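You operate a simulated robot arm through the tools that you are given. There is no shell and no other tool.

Carry out the task below with a simulated robot arm. There is one attempt and no reset: what you move stays moved.

JOB
Wind 8 m neatly on to the upper core, then set the clutch OFF.
Fine: set the length dial and the clutch to UPPER, bring the upper tension into the green, press START once and let it stop by itself.

It is judged by the outcome, as a careful person would: the job done as asked, and still so three seconds after it is handed in. It fails if anything else is knocked over, pushed out of place, dropped, spilled or broken.

ROBOT AND FRAMES
A 6-joint arm with a two-finger parallel gripper, fixed in place. Base frame: the origin is on the floor under the middle of its stand, x ahead of it, y to its left, z up. Readings come in m, degrees, newtons and seconds.
With the tool pointing down near the work surface it reaches from about 0.42 to 0.82 m from the base axis. Its first joint turns from -115.0 to 115.0 degrees. Payload 3.43 kg.
Tool frame: the origin (TCP) lies between the finger pads and is the grasp point; the fingertips stand 0.034 m ahead of it; z points along the fingers, y is the line along which they close. Largest opening 0.128 m; finger width 0.024, thickness 0.012; the body of the gripper, 0.048 by 0.13 m, starts 0.096 m behind the TCP.
Orientation is told as [roll, pitch, yaw] about the base's x, y, z axes, in that order, counted from this pose: with the fingers straight down and closing along the base's y, the tool's x points along the base's -x, its y along +y and its z along -z.

CONTROLS
- The arm moves only by the tool drive_tool. Its argument "moves" is a list of rows, each a list of 2 entries, a list of its own where there are three numbers: the shift along the tool's x, y, z in units of 250 mm (1.0 is 250 mm), then the turn, a rotation vector about the tool's x, y, z in units of 45 degrees (1.0 is 45 degrees). In form: [[[x, y, z], [wx, wy, wz]], ...]. A call has 1 to 20 rows; each row is the pose to reach, as a shift and turn from the pose commanded when the call began, along the tool's axes at that moment. "hand" is the finger opening in m, from 0 to 0.128, set as the call begins (left out, the last holds). A call with a number of a shift or a turn outside -1 to 1 is refused whole. Rows are played at 5 a second. More than 0.05 m and 8.6 degrees between two rows, or a gripper value outside its range, and nothing of the call is played. A pose out of reach is approached as far as the arm can. The call stops where the force on the tool passes 40 N (or 10 N more than at its start, if that is more) or the arm is blocked; 0.2 s more then pass. Each finger travels about 0.108 m/s and halts on what it meets, pressing with about 23 N; the grip force reading is that of the motor and also rises with nothing between the fingers. The clock runs only during rows and for 0.2 s after the last one: add rows that repeat a pose to give the fingers time. It gives the time, the measured TCP pose, the force on the tool (base axes), the opening and the grip force at its end, in the units of the frame above (readings bear some noise), with the torque about the TCP (base axes, N m) and any sound that the robot's microphone picked up.
- Cameras (640 x 400 px; columns grow to the right, rows downward): "scene" is fixed at [0.0343, 0.5036, 1.3836]; the picture's right is [-0.71, -0.71, 0.00], its down [-0.35, 0.35, -0.87] and it looks along [0.61, -0.62, -0.49] (base axes); focal length 288 px, centre (320, 200). "wrist" rides on the gripper at [0.076, -0.011, -0.16] in the tool frame; the picture's right is [0.15, 0.99, 0.00], its down [-0.88, 0.13, -0.46] and it looks along [-0.45, 0.07, 0.89] (tool axes); focal length 234 px, centre (320, 200). There is no depth. A picture from a camera that has moved, and an enlarged one, comes with that camera's place and axes in the base frame and with its lens. The place of the scene camera against the robot may be out by one fixed shift of up to 0.025 m in any direction.
- get_image(camera): a new picture of that camera. No time passes.
- raise_lower(by): moves the trunk up (or, below 0, down) by that many m; the arm rides with it, the base frame stays. It gives what a move gives, with no picture.
- zoom(camera, box): a new picture of the part [left, top, right, bottom] of that camera's present view, enlarged. No time passes.
- hand_in(): hands the job in; it is judged then, once.

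Places have to be worked out from the pictures, the camera data and where the tool is seen. Open the gripper and draw the arm clear of the work before you hand the job in, unless the task says otherwise.

The tools are called after ">>>" as a command line: name --argument value ..., lists and objects as JSON in quotes. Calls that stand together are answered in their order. drive_tool: Moves the arm, as the interface text tells. Its arguments: {"type":"object","properties":{"moves":{"type":"array","items":{"type":"array"}},"hand":{"type":"number"}},"required":["moves"]} The other tools are called the same way: raise_lower (by) moves the trunk up or down; get_image (camera) takes a picture; zoom (camera, box) takes an enlarged picture of a part of a camera's view; hand_in () hands the job in.

At the start:

```text
time_s: 0.0
ee_pos: [0.4172, -0.2364, 1.2209]
tcp_rot: [0.0, 0.0, -0.1]
contact_force: [-1.4, -0.1, -0.2]
moment: [0.01, 0.01, -0.01]
width: 0.1279
grip_force: 0.1
trunk travel left (down, up): [-0.5, 0.29]
```

scene: 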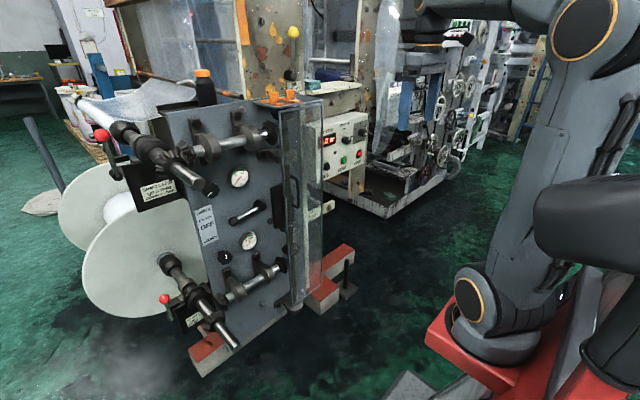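
wrist: 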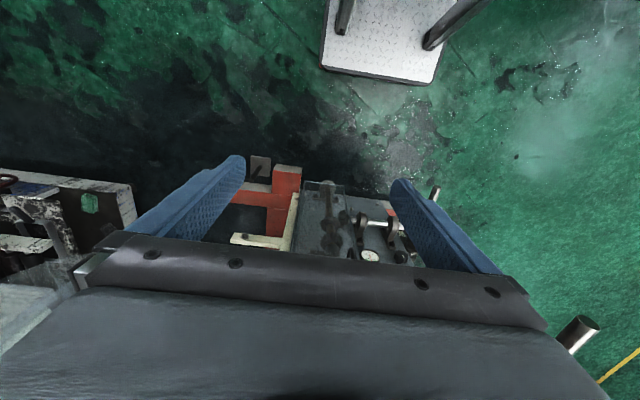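

I begin by looking closely at the machine's front panel and control box from the scene camera.

>>> zoom --camera "scene" --box '[180, 60, 340, 160]'

>>> zoom --camera "scene" --box '[180, 150, 340, 250]'

>>> zoom --camera "scene" --box '[300, 100, 380, 150]'

>>> zoom --camera "scene" --box '[50, 80, 210, 180]'

>>> zoom --camera "scene" --box '[120, 230, 280, 330]'

```text
4.00 times, centred on (260, 110) of scene
camera zoom: at [0.0343, 0.5036, 1.3836], right [-0.71, -0.71, 0.0], down [-0.35, 0.35, -0.87], along [0.61, -0.62, -0.49], focal length 1152 px, centre (560, 560)
```

zoom: 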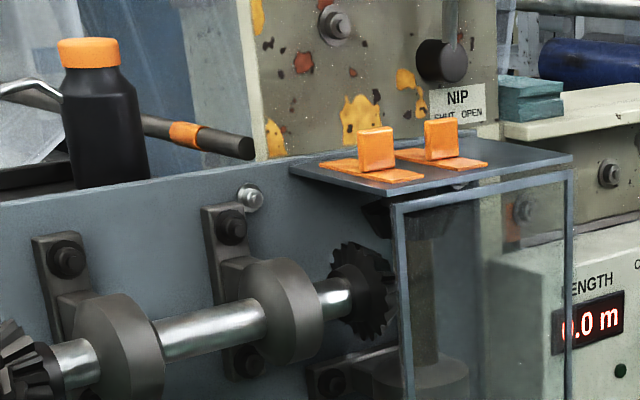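

```text
4.00 times, centred on (260, 200) of scene
camera zoom: at [0.0343, 0.5036, 1.3836], right [-0.71, -0.71, 0.0], down [-0.35, 0.35, -0.87], along [0.61, -0.62, -0.49], focal length 1152 px, centre (560, 200)
```

zoom: 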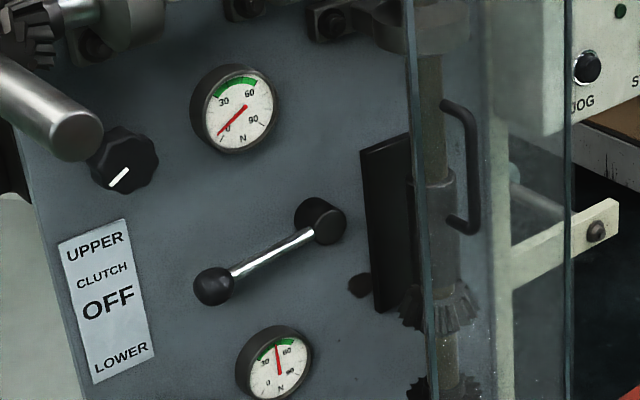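

```text
8.00 times, centred on (340, 125) of scene
camera zoom: at [0.0343, 0.5036, 1.3836], right [-0.71, -0.71, 0.0], down [-0.35, 0.35, -0.87], along [0.61, -0.62, -0.49], focal length 2303 px, centre (160, 800)
```

zoom: 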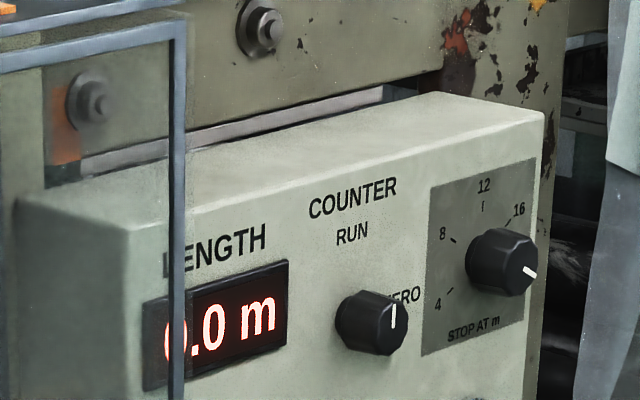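

```text
4.00 times, centred on (130, 130) of scene
camera zoom: at [0.0343, 0.5036, 1.3836], right [-0.71, -0.71, 0.0], down [-0.35, 0.35, -0.87], along [0.61, -0.62, -0.49], focal length 1152 px, centre (1080, 480)
```

zoom: 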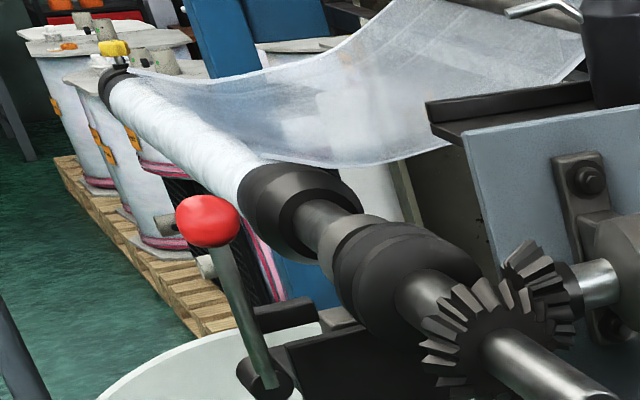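

```text
4.00 times, centred on (200, 280) of scene
camera zoom: at [0.0343, 0.5036, 1.3836], right [-0.71, -0.71, 0.0], down [-0.35, 0.35, -0.87], along [0.61, -0.62, -0.49], focal length 1152 px, centre (800, -120)
```

zoom: 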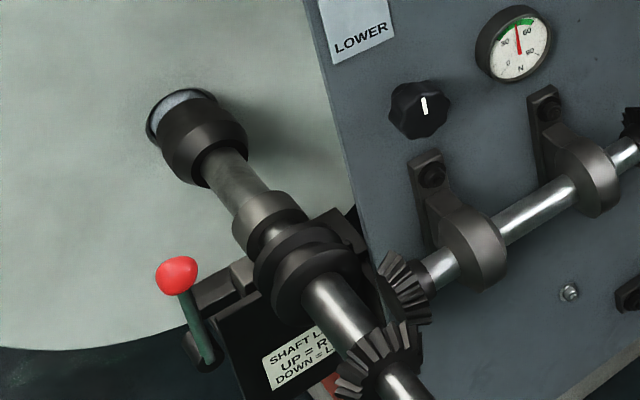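

I see several related controls: upper and lower tension knobs, clutch lever, counter RUN/ZERO knob, STOP AT dial, shaft latches, NIP lever. I'll zoom in further on each to read its state.

>>> zoom --camera "scene" --box '[120, 160, 200, 210]'

>>> zoom --camera "scene" --box '[160, 290, 240, 340]'

>>> zoom --camera "scene" --box '[310, 130, 390, 180]'

>>> zoom --camera "scene" --box '[260, 10, 340, 60]'

>>> zoom --camera "scene" --box '[260, 60, 340, 110]'

>>> zoom --camera "scene" --box '[80, 110, 160, 160]'

>>> zoom --camera "scene" --box '[190, 180, 270, 230]'

>>> zoom --camera "scene" --box '[200, 160, 280, 210]'

```text
8.00 times, centred on (160, 185) of scene
camera zoom: at [0.0343, 0.5036, 1.3836], right [-0.71, -0.71, 0.0], down [-0.35, 0.35, -0.87], along [0.61, -0.62, -0.49], focal length 2303 px, centre (1600, 320)
```

zoom: 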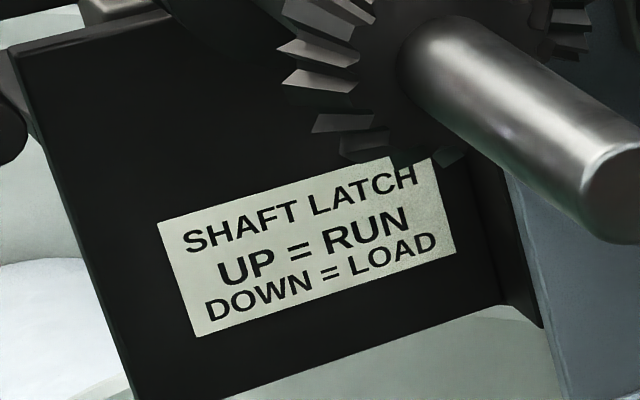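

```text
8.00 times, centred on (200, 315) of scene
camera zoom: at [0.0343, 0.5036, 1.3836], right [-0.71, -0.71, 0.0], down [-0.35, 0.35, -0.87], along [0.61, -0.62, -0.49], focal length 2303 px, centre (1280, -720)
```

zoom: 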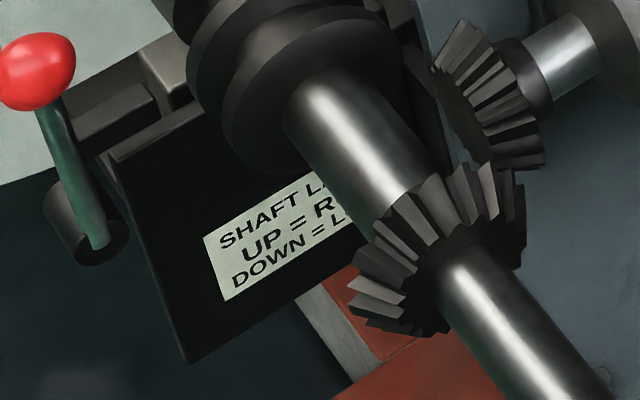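

```text
8.00 times, centred on (350, 155) of scene
camera zoom: at [0.0343, 0.5036, 1.3836], right [-0.71, -0.71, 0.0], down [-0.35, 0.35, -0.87], along [0.61, -0.62, -0.49], focal length 2303 px, centre (80, 560)
```

zoom: 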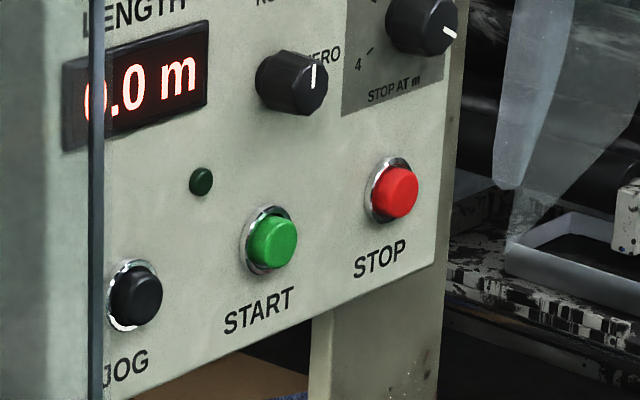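

```text
8.00 times, centred on (300, 35) of scene
camera zoom: at [0.0343, 0.5036, 1.3836], right [-0.71, -0.71, 0.0], down [-0.35, 0.35, -0.87], along [0.61, -0.62, -0.49], focal length 2303 px, centre (480, 1520)
```

zoom: 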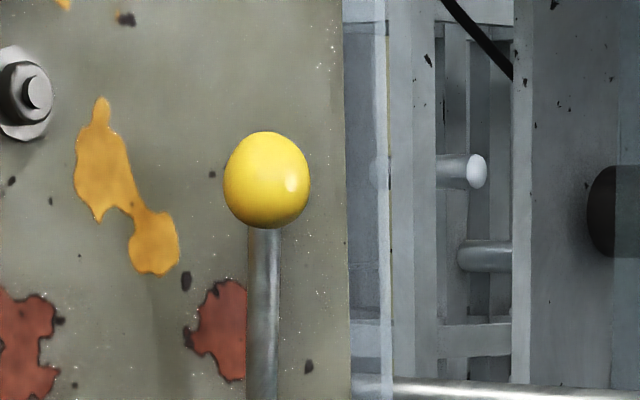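

```text
8.00 times, centred on (300, 85) of scene
camera zoom: at [0.0343, 0.5036, 1.3836], right [-0.71, -0.71, 0.0], down [-0.35, 0.35, -0.87], along [0.61, -0.62, -0.49], focal length 2303 px, centre (480, 1120)
```

zoom: 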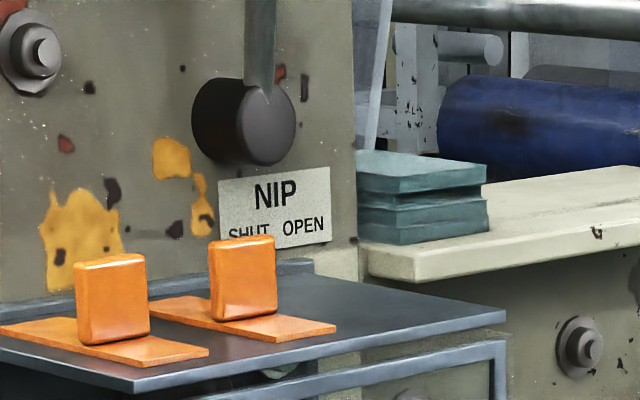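

```text
8.00 times, centred on (120, 135) of scene
camera zoom: at [0.0343, 0.5036, 1.3836], right [-0.71, -0.71, 0.0], down [-0.35, 0.35, -0.87], along [0.61, -0.62, -0.49], focal length 2303 px, centre (1920, 720)
```

zoom: 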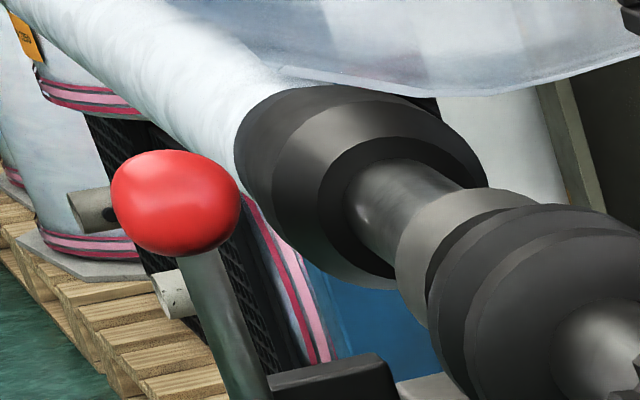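

```text
8.00 times, centred on (230, 205) of scene
camera zoom: at [0.0343, 0.5036, 1.3836], right [-0.71, -0.71, 0.0], down [-0.35, 0.35, -0.87], along [0.61, -0.62, -0.49], focal length 2303 px, centre (1040, 160)
```

zoom: 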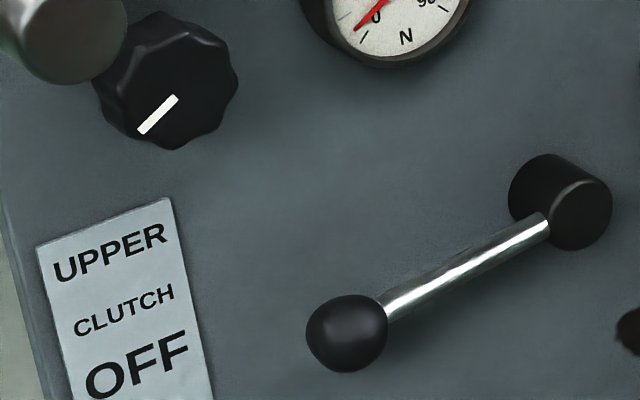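

```text
8.00 times, centred on (240, 185) of scene
camera zoom: at [0.0343, 0.5036, 1.3836], right [-0.71, -0.71, 0.0], down [-0.35, 0.35, -0.87], along [0.61, -0.62, -0.49], focal length 2303 px, centre (960, 320)
```

zoom: 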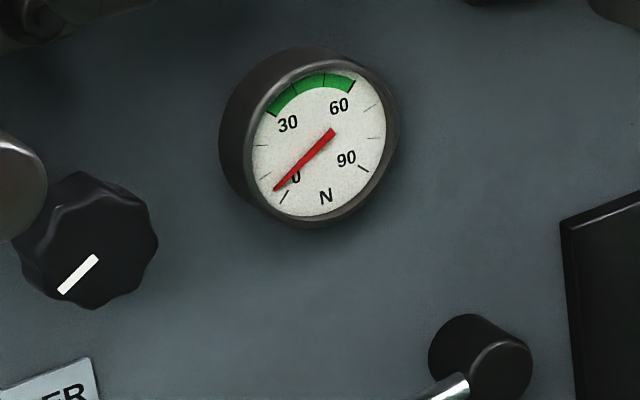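

The panel and the control box both face the robot (-x). A rough triangulation puts the panel at x≈0.95, with the gauges near y≈0. I'll pitch the tool forward while moving slightly ahead, to look with the wrist camera.

>>> drive_tool --moves '[[[-0.05, 0, 0], [0, -0.167, 0]], [[-0.1, 0, 0], [0, -0.333, 0]], [[-0.15, 0, 0], [0, -0.5, 0]], [[-0.2, 0, 0], [0, -0.667, 0]], [[-0.25, 0, 0], [0, -0.833, 0]], [[-0.3, 0, 0], [0, -1, 0]]]'

```text
time_s: 1.4
ee_pos: [0.4927, -0.2381, 1.2207]
tcp_rot: [0.0, -45.0, -0.1]
contact_force: [0.8, -0.4, -0.4]
moment: [-0.02, -0.02, 0.0]
width: 0.1278
grip_force: 0.1
trunk travel left (down, up): [-0.5, 0.29]
```

The pitch came out as expected at -45°. I'll take wrist and scene pictures before continuing to horizontal.

>>> get_image --camera "wrist"

>>> get_image --camera "scene"

```text
taken
camera wrist: at [0.326, -0.2497, 1.2807], right [-0.1, 0.99, -0.1], down [0.3, 0.13, 0.95], along [0.95, 0.07, -0.31], focal length 234 px, centre (320, 200)
```

wrist: 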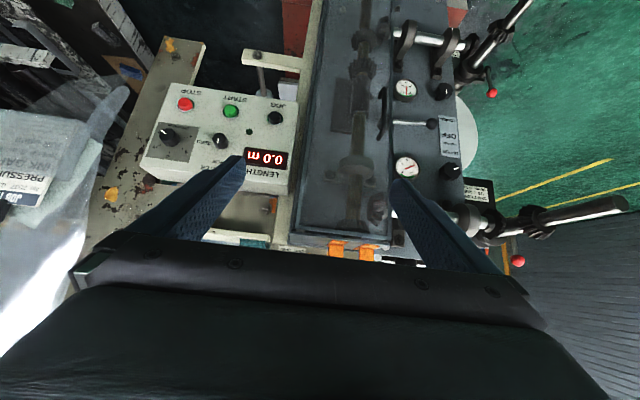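

```text
taken
```

scene: 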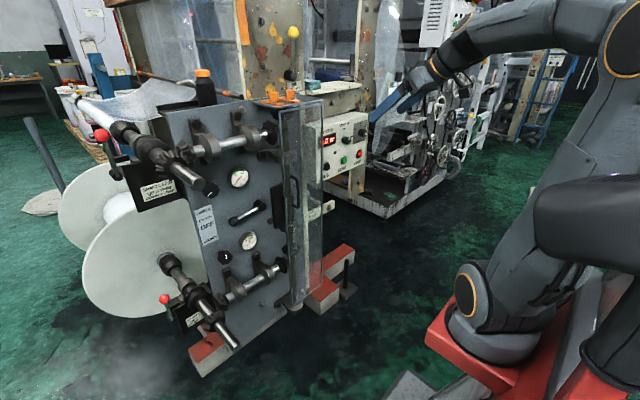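

This view is useful: triangulation gives STOP AT dial ≈(0.82,-0.57,1.01), START ≈(0.82,-0.45,0.92), gauges at x≈0.915, y≈0.03. I'll zoom into the wrist view to read the knob states.

>>> zoom --camera "wrist" --box '[130, 70, 306, 180]'

>>> zoom --camera "wrist" --box '[370, 60, 530, 160]'

>>> zoom --camera "wrist" --box '[370, 150, 530, 250]'

>>> zoom --camera "wrist" --box '[280, 100, 440, 270]'

```text
3.64 times, centred on (218, 125) of wrist
camera zoom: at [0.326, -0.2497, 1.2807], right [-0.1, 0.99, -0.1], down [0.3, 0.13, 0.95], along [0.95, 0.07, -0.31], focal length 852 px, centre (691, 473)
```

zoom: 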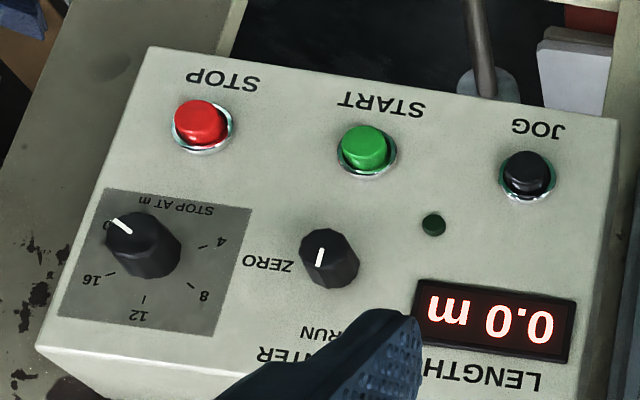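

```text
4.00 times, centred on (450, 110) of wrist
camera zoom: at [0.326, -0.2497, 1.2807], right [-0.1, 0.99, -0.1], down [0.3, 0.13, 0.95], along [0.95, 0.07, -0.31], focal length 937 px, centre (-200, 560)
```

zoom: 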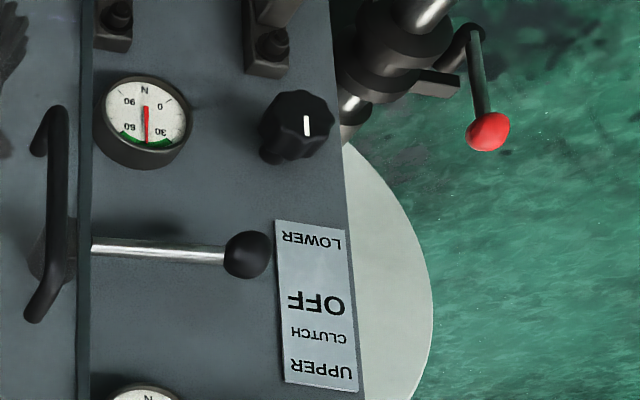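

```text
4.00 times, centred on (450, 200) of wrist
camera zoom: at [0.326, -0.2497, 1.2807], right [-0.1, 0.99, -0.1], down [0.3, 0.13, 0.95], along [0.95, 0.07, -0.31], focal length 937 px, centre (-200, 200)
```

zoom: 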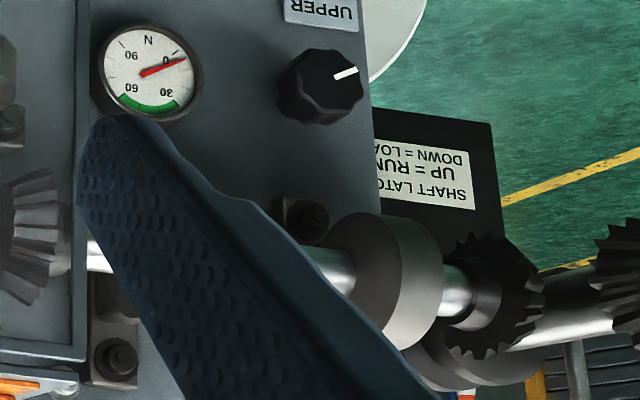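

```text
2.35 times, centred on (360, 185) of wrist
camera zoom: at [0.326, -0.2497, 1.2807], right [-0.1, 0.99, -0.1], down [0.3, 0.13, 0.95], along [0.95, 0.07, -0.31], focal length 551 px, centre (226, 235)
```

zoom: 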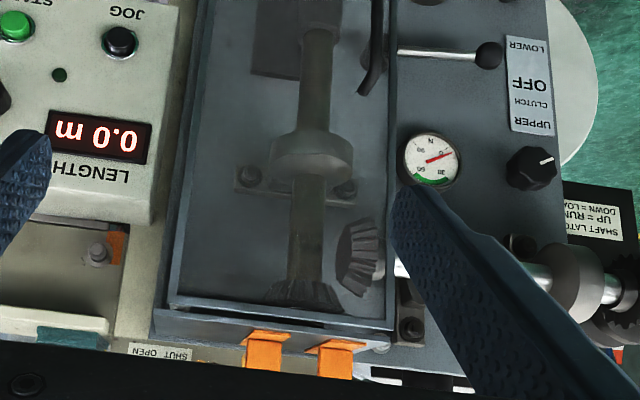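

Box layout (seen upright): COUNTER knob apparently at RUN (up), STOP AT dial at about 20, latches both UP, display 0.0 m. I continue turning the tool to horizontal and move in front of the control box at a safe distance to look closely.

>>> drive_tool --moves '[[[0.0336, -0.121, 0.104], [0, -0.143, 0]], [[0.067, -0.242, 0.208], [0, -0.286, 0]], [[0.101, -0.363, 0.312], [0, -0.429, 0]], [[0.134, -0.485, 0.415], [0, -0.571, 0]], [[0.168, -0.606, 0.519], [0, -0.714, 0]], [[0.201, -0.727, 0.623], [0, -0.857, 0]], [[0.235, -0.848, 0.727], [0, -1, 0]]]'

>>> get_image --camera "wrist"

>>> get_image --camera "scene"

```text
time_s: 3.0
ee_pos: [0.5795, -0.4502, 1.0491]
tcp_rot: [-134.9, -89.8, 134.9]
contact_force: [-0.1, 0.5, 1.3]
moment: [0.0, 0.08, -0.08]
width: 0.1276
grip_force: 0.1
trunk travel left (down, up): [-0.5, 0.29]
```

```text
taken
camera wrist: at [0.4211, -0.4604, 0.9739], right [0.0, 0.99, -0.15], down [-0.46, 0.13, 0.88], along [0.89, 0.07, 0.45], focal length 234 px, centre (320, 200)
```

wrist: 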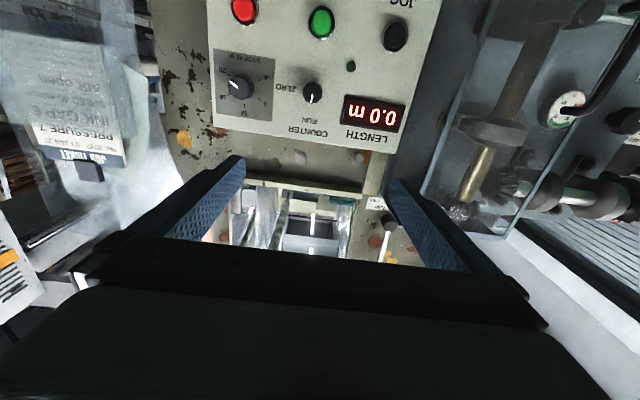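

```text
taken
```

scene: 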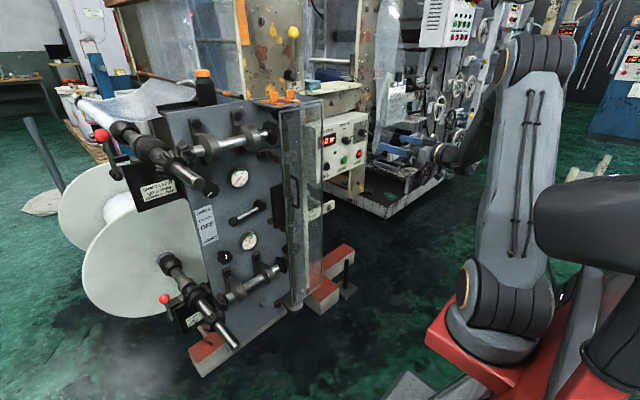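

The tool is now horizontal. I'll zoom in on the box knobs and the nip label/lever visible near the bottom right of this upside-down view.

>>> zoom --camera "wrist" --box '[200, 40, 328, 120]'

>>> zoom --camera "wrist" --box '[320, 180, 448, 270]'

>>> zoom --camera "wrist" --box '[210, 0, 450, 150]'

```text
5.00 times, centred on (264, 80) of wrist
camera zoom: at [0.4211, -0.4604, 0.9739], right [0.0, 0.99, -0.15], down [-0.46, 0.13, 0.88], along [0.89, 0.07, 0.45], focal length 1171 px, centre (600, 800)
```

zoom: 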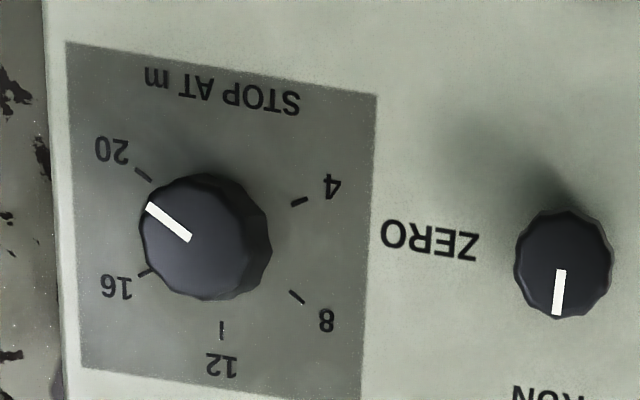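

```text
4.44 times, centred on (384, 225) of wrist
camera zoom: at [0.4211, -0.4604, 0.9739], right [0.0, 0.99, -0.15], down [-0.46, 0.13, 0.88], along [0.89, 0.07, 0.45], focal length 1041 px, centre (36, 89)
```

zoom: 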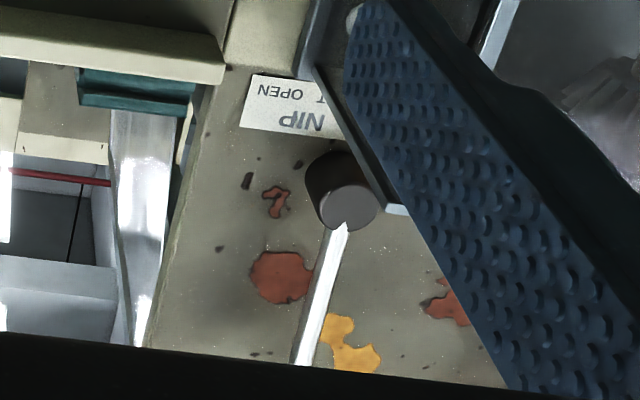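

```text
2.67 times, centred on (330, 75) of wrist
camera zoom: at [0.4211, -0.4604, 0.9739], right [0.0, 0.99, -0.15], down [-0.46, 0.13, 0.88], along [0.89, 0.07, 0.45], focal length 624 px, centre (293, 533)
```

zoom: 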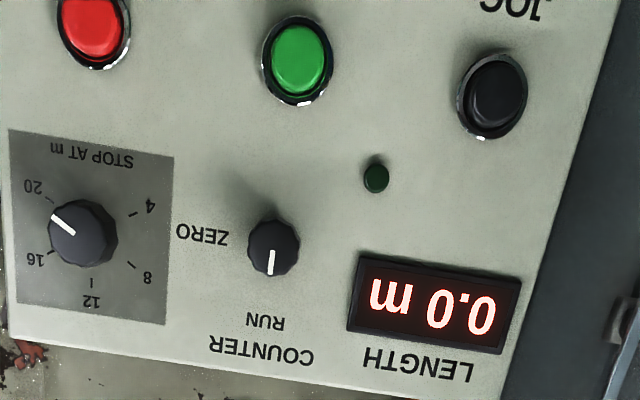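

COUNTER is at RUN and the STOP AT dial is at 20 (ticks 60° apart), so it needs about 180° counter-clockwise to reach 8. Before touching anything I'll raise the arm to get a clear look at the NIP lever/label and the film path.

>>> drive_tool --moves '[[[-0.143, 0.114, 0], [0, 0, 0]], [[-0.286, 0.229, 0], [0, 0, 0]], [[-0.429, 0.343, 0], [0, 0, 0]], [[-0.571, 0.457, 0], [0, 0, 0]], [[-0.714, 0.571, 0], [0, 0, 0]], [[-0.857, 0.686, 0], [0, 0, 0]], [[-1, 0.8, 0], [0, 0, 0]]]'

>>> get_image --camera "wrist"

```text
time_s: 4.6
ee_pos: [0.581, -0.2525, 1.3038]
tcp_rot: [41.1, -89.9, -41.1]
contact_force: [0.5, -0.9, -0.4]
moment: [0.0, -0.04, 0.06]
width: 0.1282
grip_force: 0.1
trunk travel left (down, up): [-0.5, 0.29]
```

```text
taken
camera wrist: at [0.4221, -0.2634, 1.2277], right [0.0, 0.99, -0.15], down [-0.45, 0.13, 0.88], along [0.89, 0.07, 0.45], focal length 234 px, centre (320, 200)
```

wrist: 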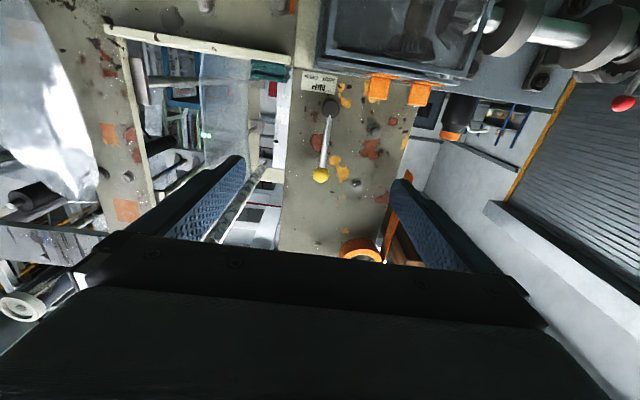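

The NIP label and lever are in view. I'll zoom in on them, and on the upper latch at the right edge.

>>> zoom --camera "wrist" --box '[280, 60, 376, 190]'

>>> zoom --camera "wrist" --box '[360, 0, 640, 175]'

```text
3.08 times, centred on (328, 125) of wrist
camera zoom: at [0.4221, -0.2634, 1.2277], right [0.0, 0.99, -0.15], down [-0.45, 0.13, 0.88], along [0.89, 0.07, 0.45], focal length 720 px, centre (295, 431)
```

zoom: 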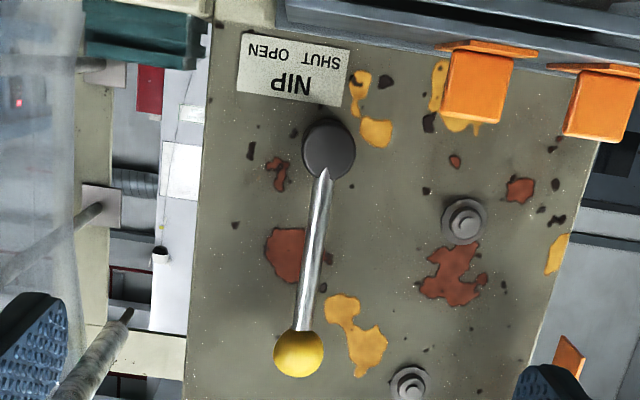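

```text
2.29 times, centred on (500, 88) of wrist
camera zoom: at [0.4221, -0.2634, 1.2277], right [0.0, 0.99, -0.15], down [-0.45, 0.13, 0.88], along [0.89, 0.07, 0.45], focal length 535 px, centre (-91, 457)
```

zoom: 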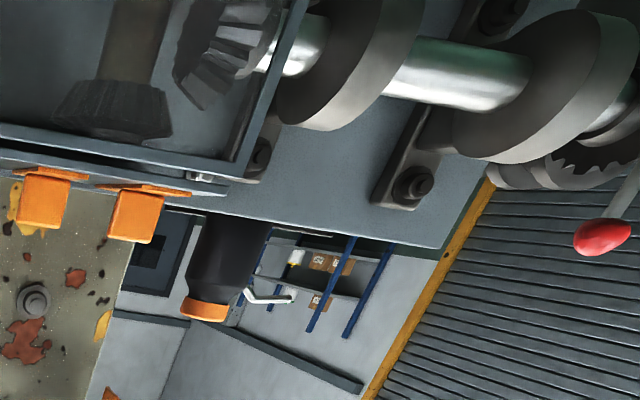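

The NIP lever stands upright directly over SHUT, the latches are up and the guard is closed, so I leave those alone. Combining two wrist views puts the STOP AT dial face at about (0.837,-0.588,1.004), so I move back down towards it.

>>> drive_tool --moves '[[[0.137, -0.137, 0], [0, 0, 0]], [[0.274, -0.274, 0], [0, 0, 0]], [[0.411, -0.411, 0], [0, 0, 0]], [[0.549, -0.549, 0], [0, 0, 0]], [[0.686, -0.686, 0], [0, 0, 0]], [[0.823, -0.823, 0], [0, 0, 0]], [[0.96, -0.96, 0], [0, 0, 0]]]' --hand 0.075

>>> drive_tool --moves '[[[0.06, -0.095, 0.115], [0, 0, 0]], [[0.12, -0.189, 0.23], [0, 0, 0]], [[0.18, -0.284, 0.345], [0, 0, 0]], [[0.24, -0.378, 0.46], [0, 0, 0]]]'

>>> get_image --camera "wrist"

>>> get_image --camera "scene"

```text
time_s: 6.2
ee_pos: [0.578, -0.4906, 1.0661]
tcp_rot: [-98.7, -89.9, 98.7]
contact_force: [0.1, 1.1, -0.1]
moment: [-0.01, 0.09, -0.06]
width: 0.0752
grip_force: 0.1
trunk travel left (down, up): [-0.5, 0.29]
```

```text
time_s: 7.2
ee_pos: [0.6942, -0.5841, 1.0026]
tcp_rot: [-128.2, -90.0, 128.4]
contact_force: [0.0, -0.1, 1.2]
moment: [0.0, 0.11, -0.01]
width: 0.0751
grip_force: 0.1
trunk travel left (down, up): [-0.5, 0.29]
```

```text
taken
camera wrist: at [0.5345, -0.595, 0.9272], right [0.0, 0.99, -0.15], down [-0.46, 0.13, 0.88], along [0.89, 0.07, 0.45], focal length 234 px, centre (320, 200)
```

wrist: 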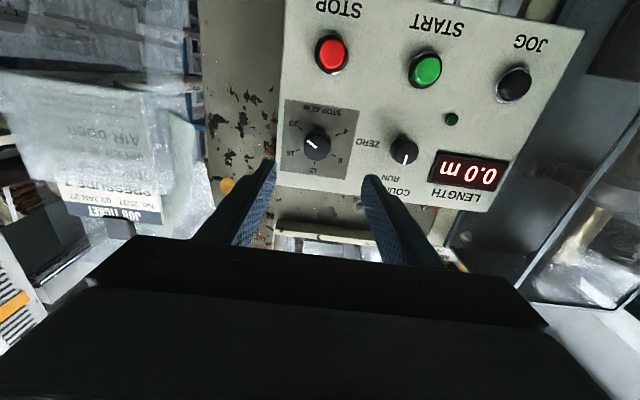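

```text
taken
```

scene: 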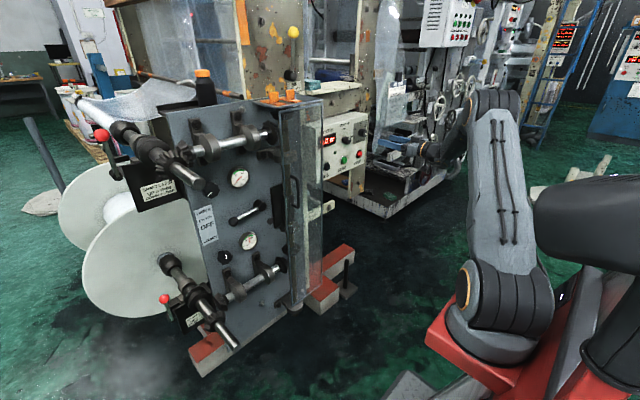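

The dial appears at about (317,146), almost exactly on the tool axis (expected (320,145)). I zoom in to refine the offset and the knob size.

>>> zoom --camera "wrist" --box '[276, 96, 372, 186]'

```text
4.44 times, centred on (324, 141) of wrist
camera zoom: at [0.5345, -0.595, 0.9272], right [0.0, 0.99, -0.15], down [-0.46, 0.13, 0.88], along [0.89, 0.07, 0.45], focal length 1041 px, centre (302, 462)
```

zoom: 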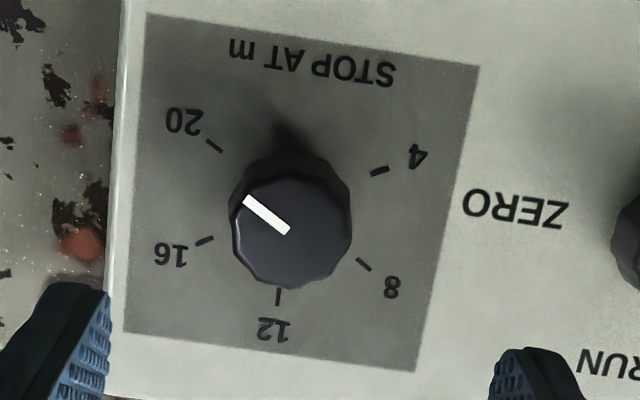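

The dial is about 0.036 m across and the pointer is at ~118–120° clockwise from 12 (at 20), so it needs about -178° (CCW). I pre-rotate the gripper +90° (clockwise) here in the clear, so one grasp can cover the whole turn.

>>> drive_tool --moves '[[[0, 0, 0], [0, 0, 0.167]], [[0, 0, 0], [0, 0, 0.333]], [[0, 0, 0], [0, 0, 0.5]], [[0, 0, 0], [0, 0, 0.667]], [[0, 0, 0], [0, 0, 0.833]], [[0, 0, 0], [0, 0, 1]]]'

>>> drive_tool --moves '[[[0, 0, 0], [0, 0, 0.167]], [[0, 0, 0], [0, 0, 0.333]], [[0, 0, 0], [0, 0, 0.5]], [[0, 0, 0], [0, 0, 0.667]], [[0, 0, 0], [0, 0, 0.833]], [[0, 0, 0], [0, 0, 1]]]'

>>> get_image --camera "wrist"

>>> get_image --camera "scene"

```text
time_s: 8.6
ee_pos: [0.6916, -0.5848, 1.0017]
tcp_rot: [90.0, -44.9, -90.0]
contact_force: [-0.6, 0.6, 0.7]
moment: [-0.03, 0.04, 0.0]
width: 0.0752
grip_force: 0.0
trunk travel left (down, up): [-0.5, 0.29]
```

```text
time_s: 10.0
ee_pos: [0.695, -0.5843, 1.001]
tcp_rot: [90.0, 0.2, -90.0]
contact_force: [0.4, 1.2, -0.1]
moment: [0.02, -0.01, 0.01]
width: 0.0748
grip_force: 0.0
trunk travel left (down, up): [-0.5, 0.29]
```

```text
taken
camera wrist: at [0.5348, -0.5083, 0.9908], right [0.0, 0.14, 0.99], down [-0.46, -0.88, 0.13], along [0.89, -0.45, 0.07], focal length 234 px, centre (320, 200)
```

wrist: 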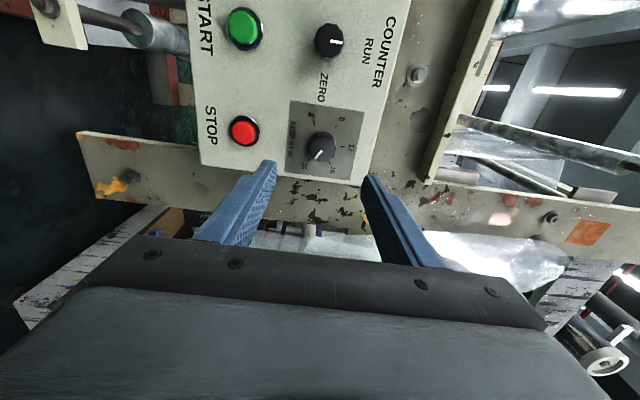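

```text
taken
```

scene: 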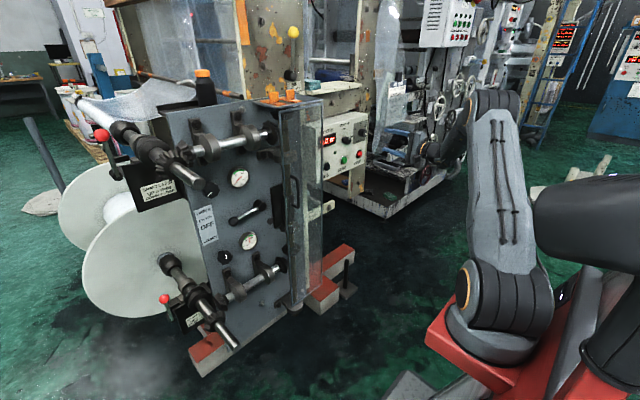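

The dial is still near the axis after the roll. I zoom once more for the exact offset in this orientation.

>>> zoom --camera "wrist" --box '[272, 96, 368, 186]'

```text
4.44 times, centred on (320, 141) of wrist
camera zoom: at [0.5348, -0.5083, 0.9908], right [0.0, 0.14, 0.99], down [-0.46, -0.88, 0.13], along [0.89, -0.45, 0.07], focal length 1041 px, centre (320, 462)
```

zoom: 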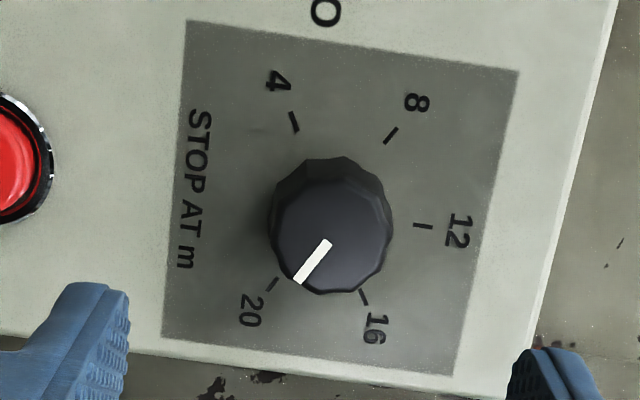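

Offsets are small: about -2.5 mm in y and +3 mm in z. I apply that correction and advance 0.09 m, leaving the fingertips just short of the knob's face.

>>> drive_tool --moves '[[[-0.005, 0.006, 0.12], [0, 0, 0]], [[-0.01, 0.012, 0.24], [0, 0, 0]], [[-0.01, 0.012, 0.36], [0, 0, 0]]]'

>>> get_image --camera "wrist"

>>> zoom --camera "scene" --box '[300, 90, 460, 190]'

```text
time_s: 10.8
ee_pos: [0.7835, -0.5887, 1.0051]
tcp_rot: [90.0, 0.0, -90.1]
contact_force: [-0.2, -0.5, 0.2]
moment: [-0.01, 0.02, -0.02]
width: 0.0752
grip_force: 0.0
trunk travel left (down, up): [-0.5, 0.29]
```

```text
taken
camera wrist: at [0.625, -0.5114, 0.9938], right [0.0, 0.15, 0.99], down [-0.46, -0.88, 0.13], along [0.89, -0.45, 0.07], focal length 234 px, centre (320, 200)
```

wrist: 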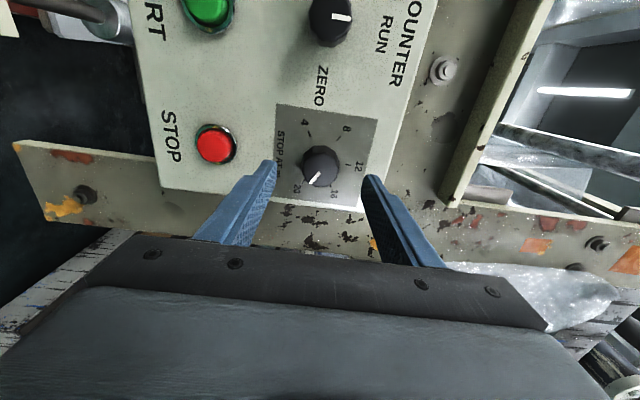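

```text
4.00 times, centred on (380, 140) of scene
camera zoom: at [0.0343, 0.5036, 1.3836], right [-0.71, -0.71, 0.0], down [-0.35, 0.35, -0.87], along [0.61, -0.62, -0.49], focal length 1152 px, centre (80, 440)
```

zoom: 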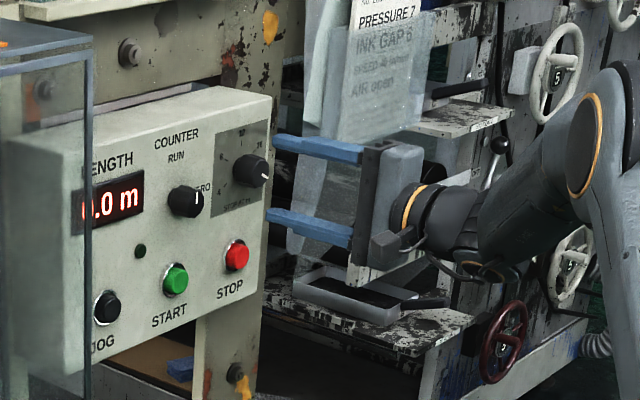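

The fingertips straddle the knob symmetrically (one above, one below, as the scene view confirms). I advance 0.035 m so the fingers surround the knob, then close.

>>> drive_tool --moves '[[[0, 0, 0.04], [0, 0, 0]], [[0, 0, 0.08], [0, 0, 0]], [[0, 0, 0.12], [0, 0, 0]], [[0, 0, 0.14], [0, 0, 0]]]'

>>> get_image --camera "wrist"

>>> zoom --camera "scene" --box '[330, 110, 410, 160]'

```text
time_s: 11.8
ee_pos: [0.8193, -0.5871, 1.005]
tcp_rot: [90.0, -0.1, -90.1]
contact_force: [-0.2, -0.6, -0.7]
moment: [-0.01, 0.03, -0.01]
width: 0.075
grip_force: 0.1
trunk travel left (down, up): [-0.5, 0.29]
```

```text
taken
camera wrist: at [0.6604, -0.5111, 0.9938], right [0.0, 0.15, 0.99], down [-0.46, -0.88, 0.13], along [0.89, -0.45, 0.07], focal length 234 px, centre (320, 200)
```

wrist: 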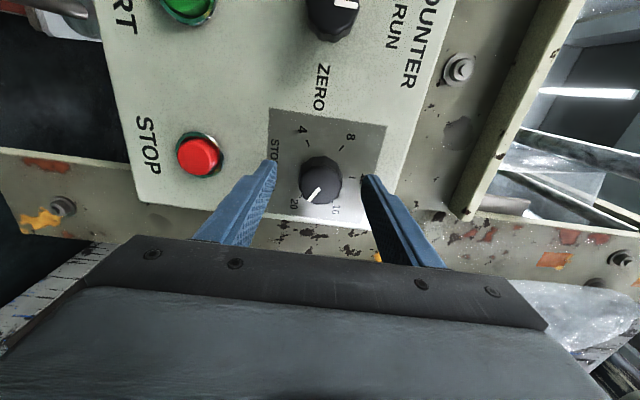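

```text
8.00 times, centred on (370, 135) of scene
camera zoom: at [0.0343, 0.5036, 1.3836], right [-0.71, -0.71, 0.0], down [-0.35, 0.35, -0.87], along [0.61, -0.62, -0.49], focal length 2303 px, centre (-80, 720)
```

zoom: 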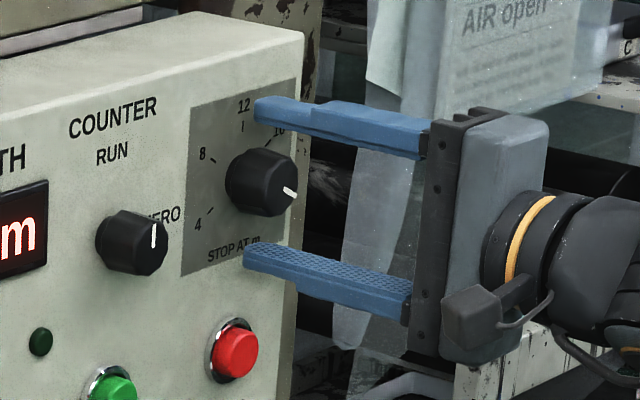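

The fingers are above and below the knob with the tips close to the plate. I close on it and hold for a second.

>>> drive_tool --moves '[[[0, 0, 0], [0, 0, 0]], [[0, 0, 0], [0, 0, 0]], [[0, 0, 0], [0, 0, 0]], [[0, 0, 0], [0, 0, 0]], [[0, 0, 0], [0, 0, 0]]]' --hand 0.015

>>> get_image --camera "wrist"

>>> zoom --camera "scene" --box '[330, 110, 410, 160]'

```text
time_s: 13.0
ee_pos: [0.8189, -0.5867, 1.0047]
tcp_rot: [90.0, 0.0, -90.0]
contact_force: [4.6, -1.4, 3.2]
moment: [-0.05, -0.14, -0.05]
width: 0.0369
grip_force: 45.0
trunk travel left (down, up): [-0.5, 0.29]
```

```text
taken
camera wrist: at [0.6603, -0.5112, 0.9941], right [0.0, 0.15, 0.99], down [-0.46, -0.88, 0.13], along [0.89, -0.45, 0.07], focal length 234 px, centre (320, 200)
```

wrist: 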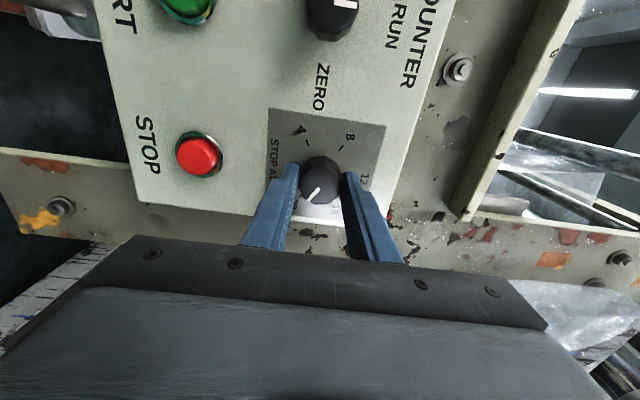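

```text
8.00 times, centred on (370, 135) of scene
camera zoom: at [0.0343, 0.5036, 1.3836], right [-0.71, -0.71, 0.0], down [-0.35, 0.35, -0.87], along [0.61, -0.62, -0.49], focal length 2303 px, centre (-80, 720)
```

zoom: 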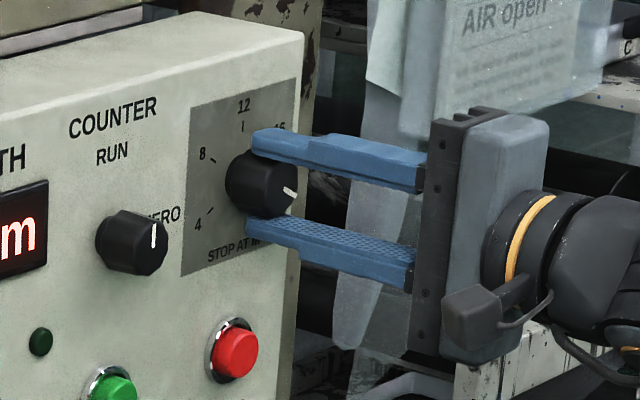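

The knob is firmly gripped at 0.0369 m. I turn it 45° counter-clockwise (negative about tool z) and check.

>>> drive_tool --moves '[[[0, 0, 0], [0, 0, -0.143]], [[0, 0, 0], [0, 0, -0.286]], [[0, 0, 0], [0, 0, -0.429]], [[0, 0, 0], [0, 0, -0.571]], [[0, 0, 0], [0, 0, -0.714]], [[0, 0, 0], [0, 0, -0.857]], [[0, 0, 0], [0, 0, -1]]]'

>>> zoom --camera "scene" --box '[330, 110, 410, 160]'

>>> get_image --camera "wrist"

```text
time_s: 14.6
ee_pos: [0.8198, -0.5863, 1.006]
tcp_rot: [90.0, -45.1, -90.1]
contact_force: [24.4, -11.0, 6.1]
moment: [0.02, -0.4, -0.41]
width: 0.037
grip_force: 45.3
trunk travel left (down, up): [-0.5, 0.29]
```

```text
8.00 times, centred on (370, 135) of scene
camera zoom: at [0.0343, 0.5036, 1.3836], right [-0.71, -0.71, 0.0], down [-0.35, 0.35, -0.87], along [0.61, -0.62, -0.49], focal length 2303 px, centre (-80, 720)
```

zoom: 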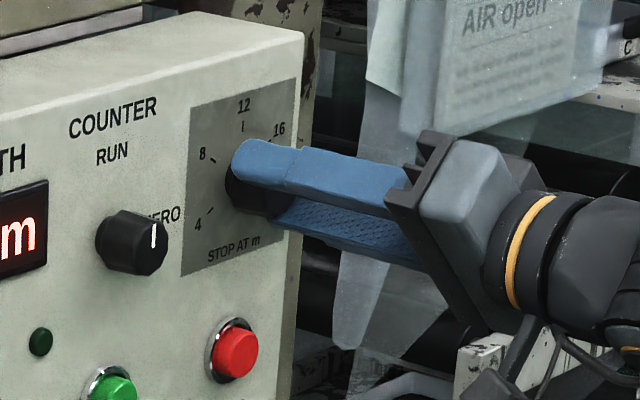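

```text
taken
camera wrist: at [0.6603, -0.5413, 0.9437], right [0.0, 0.8, 0.59], down [-0.46, -0.53, 0.72], along [0.89, -0.27, 0.37], focal length 234 px, centre (320, 200)
```

wrist: 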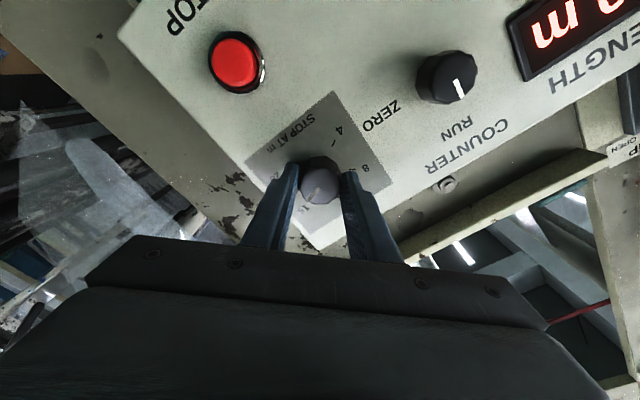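

The pointer mark keeps its place between the fingers, so the dial is turning with the gripper, though there's some load (24 N forward, -11 N sideways). I ease the pose slightly in the direction of the force, then carry on.

>>> drive_tool --moves '[[[-0.007, -0.002, 0.008], [0, 0, 0]], [[-0.007, -0.002, 0.008], [0, 0, 0]]]'

```text
time_s: 15.2
ee_pos: [0.8196, -0.5864, 1.0042]
tcp_rot: [89.9, -45.0, -89.8]
contact_force: [-16.0, 15.9, -1.3]
moment: [0.0, 0.03, 1.19]
width: 0.0368
grip_force: 45.3
trunk travel left (down, up): [-0.5, 0.29]
```

The stiffness is about 20 N/mm, so I slightly overshot. I back off about 0.8 mm while turning on another 45°.

>>> drive_tool --moves '[[[0.0025, 0.0025, -0.003], [0, 0, 0]], [[0.0025, 0.0025, -0.003], [0, 0, -0.143]], [[0.0025, 0.0025, -0.003], [0, 0, -0.286]], [[0.0025, 0.0025, -0.003], [0, 0, -0.429]], [[0.0025, 0.0025, -0.003], [0, 0, -0.571]], [[0.0025, 0.0025, -0.003], [0, 0, -0.714]], [[0.0025, 0.0025, -0.003], [0, 0, -0.857]], [[0.0025, 0.0025, -0.003], [0, 0, -1]]]'

>>> get_image --camera "wrist"

```text
time_s: 17.1
ee_pos: [0.8194, -0.5871, 1.0057]
tcp_rot: [46.8, -89.9, -46.8]
contact_force: [-9.9, 7.3, 0.5]
moment: [-0.01, 0.15, 0.49]
width: 0.0368
grip_force: 45.3
trunk travel left (down, up): [-0.5, 0.29]
stopped in row 8: the force on the tool passed its limit at 40 N (the readings are from after the stop); the commanded pose is now the measured one
```

```text
taken
camera wrist: at [0.6601, -0.5985, 0.9302], right [0.0, 0.99, -0.14], down [-0.45, 0.13, 0.88], along [0.89, 0.07, 0.45], focal length 234 px, centre (320, 200)
```

wrist: 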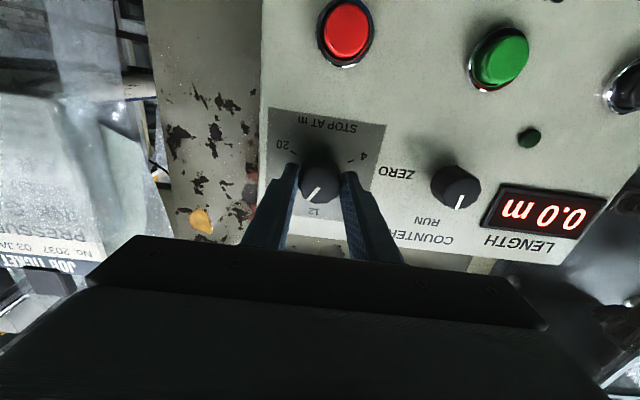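

The dial has turned about 90° (pointer now near 14); the move stopped on the force limit right at its end. I continue in smaller steps with a slight easing correction.

>>> drive_tool --moves '[[[0, 0.0016, -0.0016], [0, 0, -0.1]], [[0, 0.0016, -0.0016], [0, 0, -0.2]], [[0, 0.0016, -0.0016], [0, 0, -0.3]], [[0, 0.0016, -0.0016], [0, 0, -0.4]], [[0, 0.0016, -0.0016], [0, 0, -0.5]]]'

```text
time_s: 18.3
ee_pos: [0.8196, -0.587, 1.0044]
tcp_rot: [-89.8, -67.4, 89.7]
contact_force: [2.3, 0.3, 2.5]
moment: [-0.06, -0.84, 0.09]
width: 0.0366
grip_force: 45.0
trunk travel left (down, up): [-0.5, 0.29]
```

The load is now small and the gripper is at -112° relative to the start. I continue another 45° in steps.

>>> drive_tool --moves '[[[0, 0, 0], [0, 0, -0.1]], [[0, 0, 0], [0, 0, -0.2]], [[0, 0, 0], [0, 0, -0.3]], [[0, 0, 0], [0, 0, -0.4]], [[0, 0, 0], [0, 0, -0.5]], [[0, 0, 0], [0, 0, -0.6]], [[0, 0, 0], [0, 0, -0.7]], [[0, 0, 0], [0, 0, -0.8]]]'

>>> get_image --camera "wrist"

```text
time_s: 19.7
ee_pos: [0.8199, -0.5876, 1.0056]
tcp_rot: [-89.7, -42.3, 90.4]
contact_force: [-23.6, 15.3, 3.1]
moment: [-0.01, -0.82, 1.39]
width: 0.0369
grip_force: 45.2
out of reach, approached as far as the arm can: row 6
trunk travel left (down, up): [-0.5, 0.29]
stopped in row 6: the force on the tool passed its limit at 55 N (the readings are from after the stop); the commanded pose is now the measured one
```

```text
taken
camera wrist: at [0.6612, -0.6529, 0.9637], right [-0.01, 0.56, -0.83], down [-0.46, 0.73, 0.5], along [0.89, 0.39, 0.25], focal length 234 px, centre (320, 200)
```

wrist: 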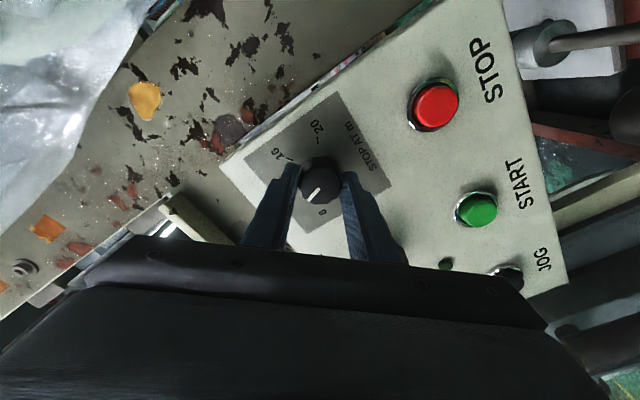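

The wrist joint limit stopped the turn at about -138°; the pointer should now be near 11. I release the knob in place.

>>> drive_tool --moves '[[[0, 0, 0], [0, 0, 0]], [[0, 0, 0], [0, 0, 0]], [[0, 0, 0], [0, 0, 0]], [[0, 0, -0.02], [0, 0, 0]]]' --hand 0.07

>>> zoom --camera "wrist" --box '[240, 90, 400, 220]'

```text
time_s: 20.7
ee_pos: [0.8168, -0.5895, 1.0027]
tcp_rot: [-89.2, -42.6, 90.2]
contact_force: [-0.8, -0.6, 0.2]
moment: [0.01, 0.0, -0.01]
width: 0.0701
grip_force: 0.0
trunk travel left (down, up): [-0.5, 0.29]
```

```text
3.08 times, centred on (320, 155) of wrist
camera zoom: at [0.6573, -0.6544, 0.9618], right [-0.01, 0.56, -0.83], down [-0.46, 0.73, 0.5], along [0.89, 0.39, 0.25], focal length 720 px, centre (320, 338)
```

zoom: 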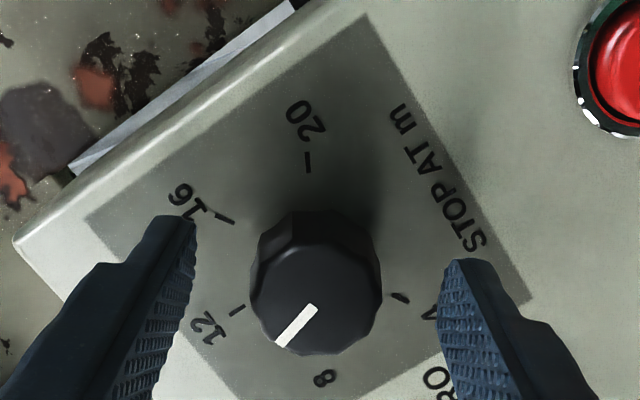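

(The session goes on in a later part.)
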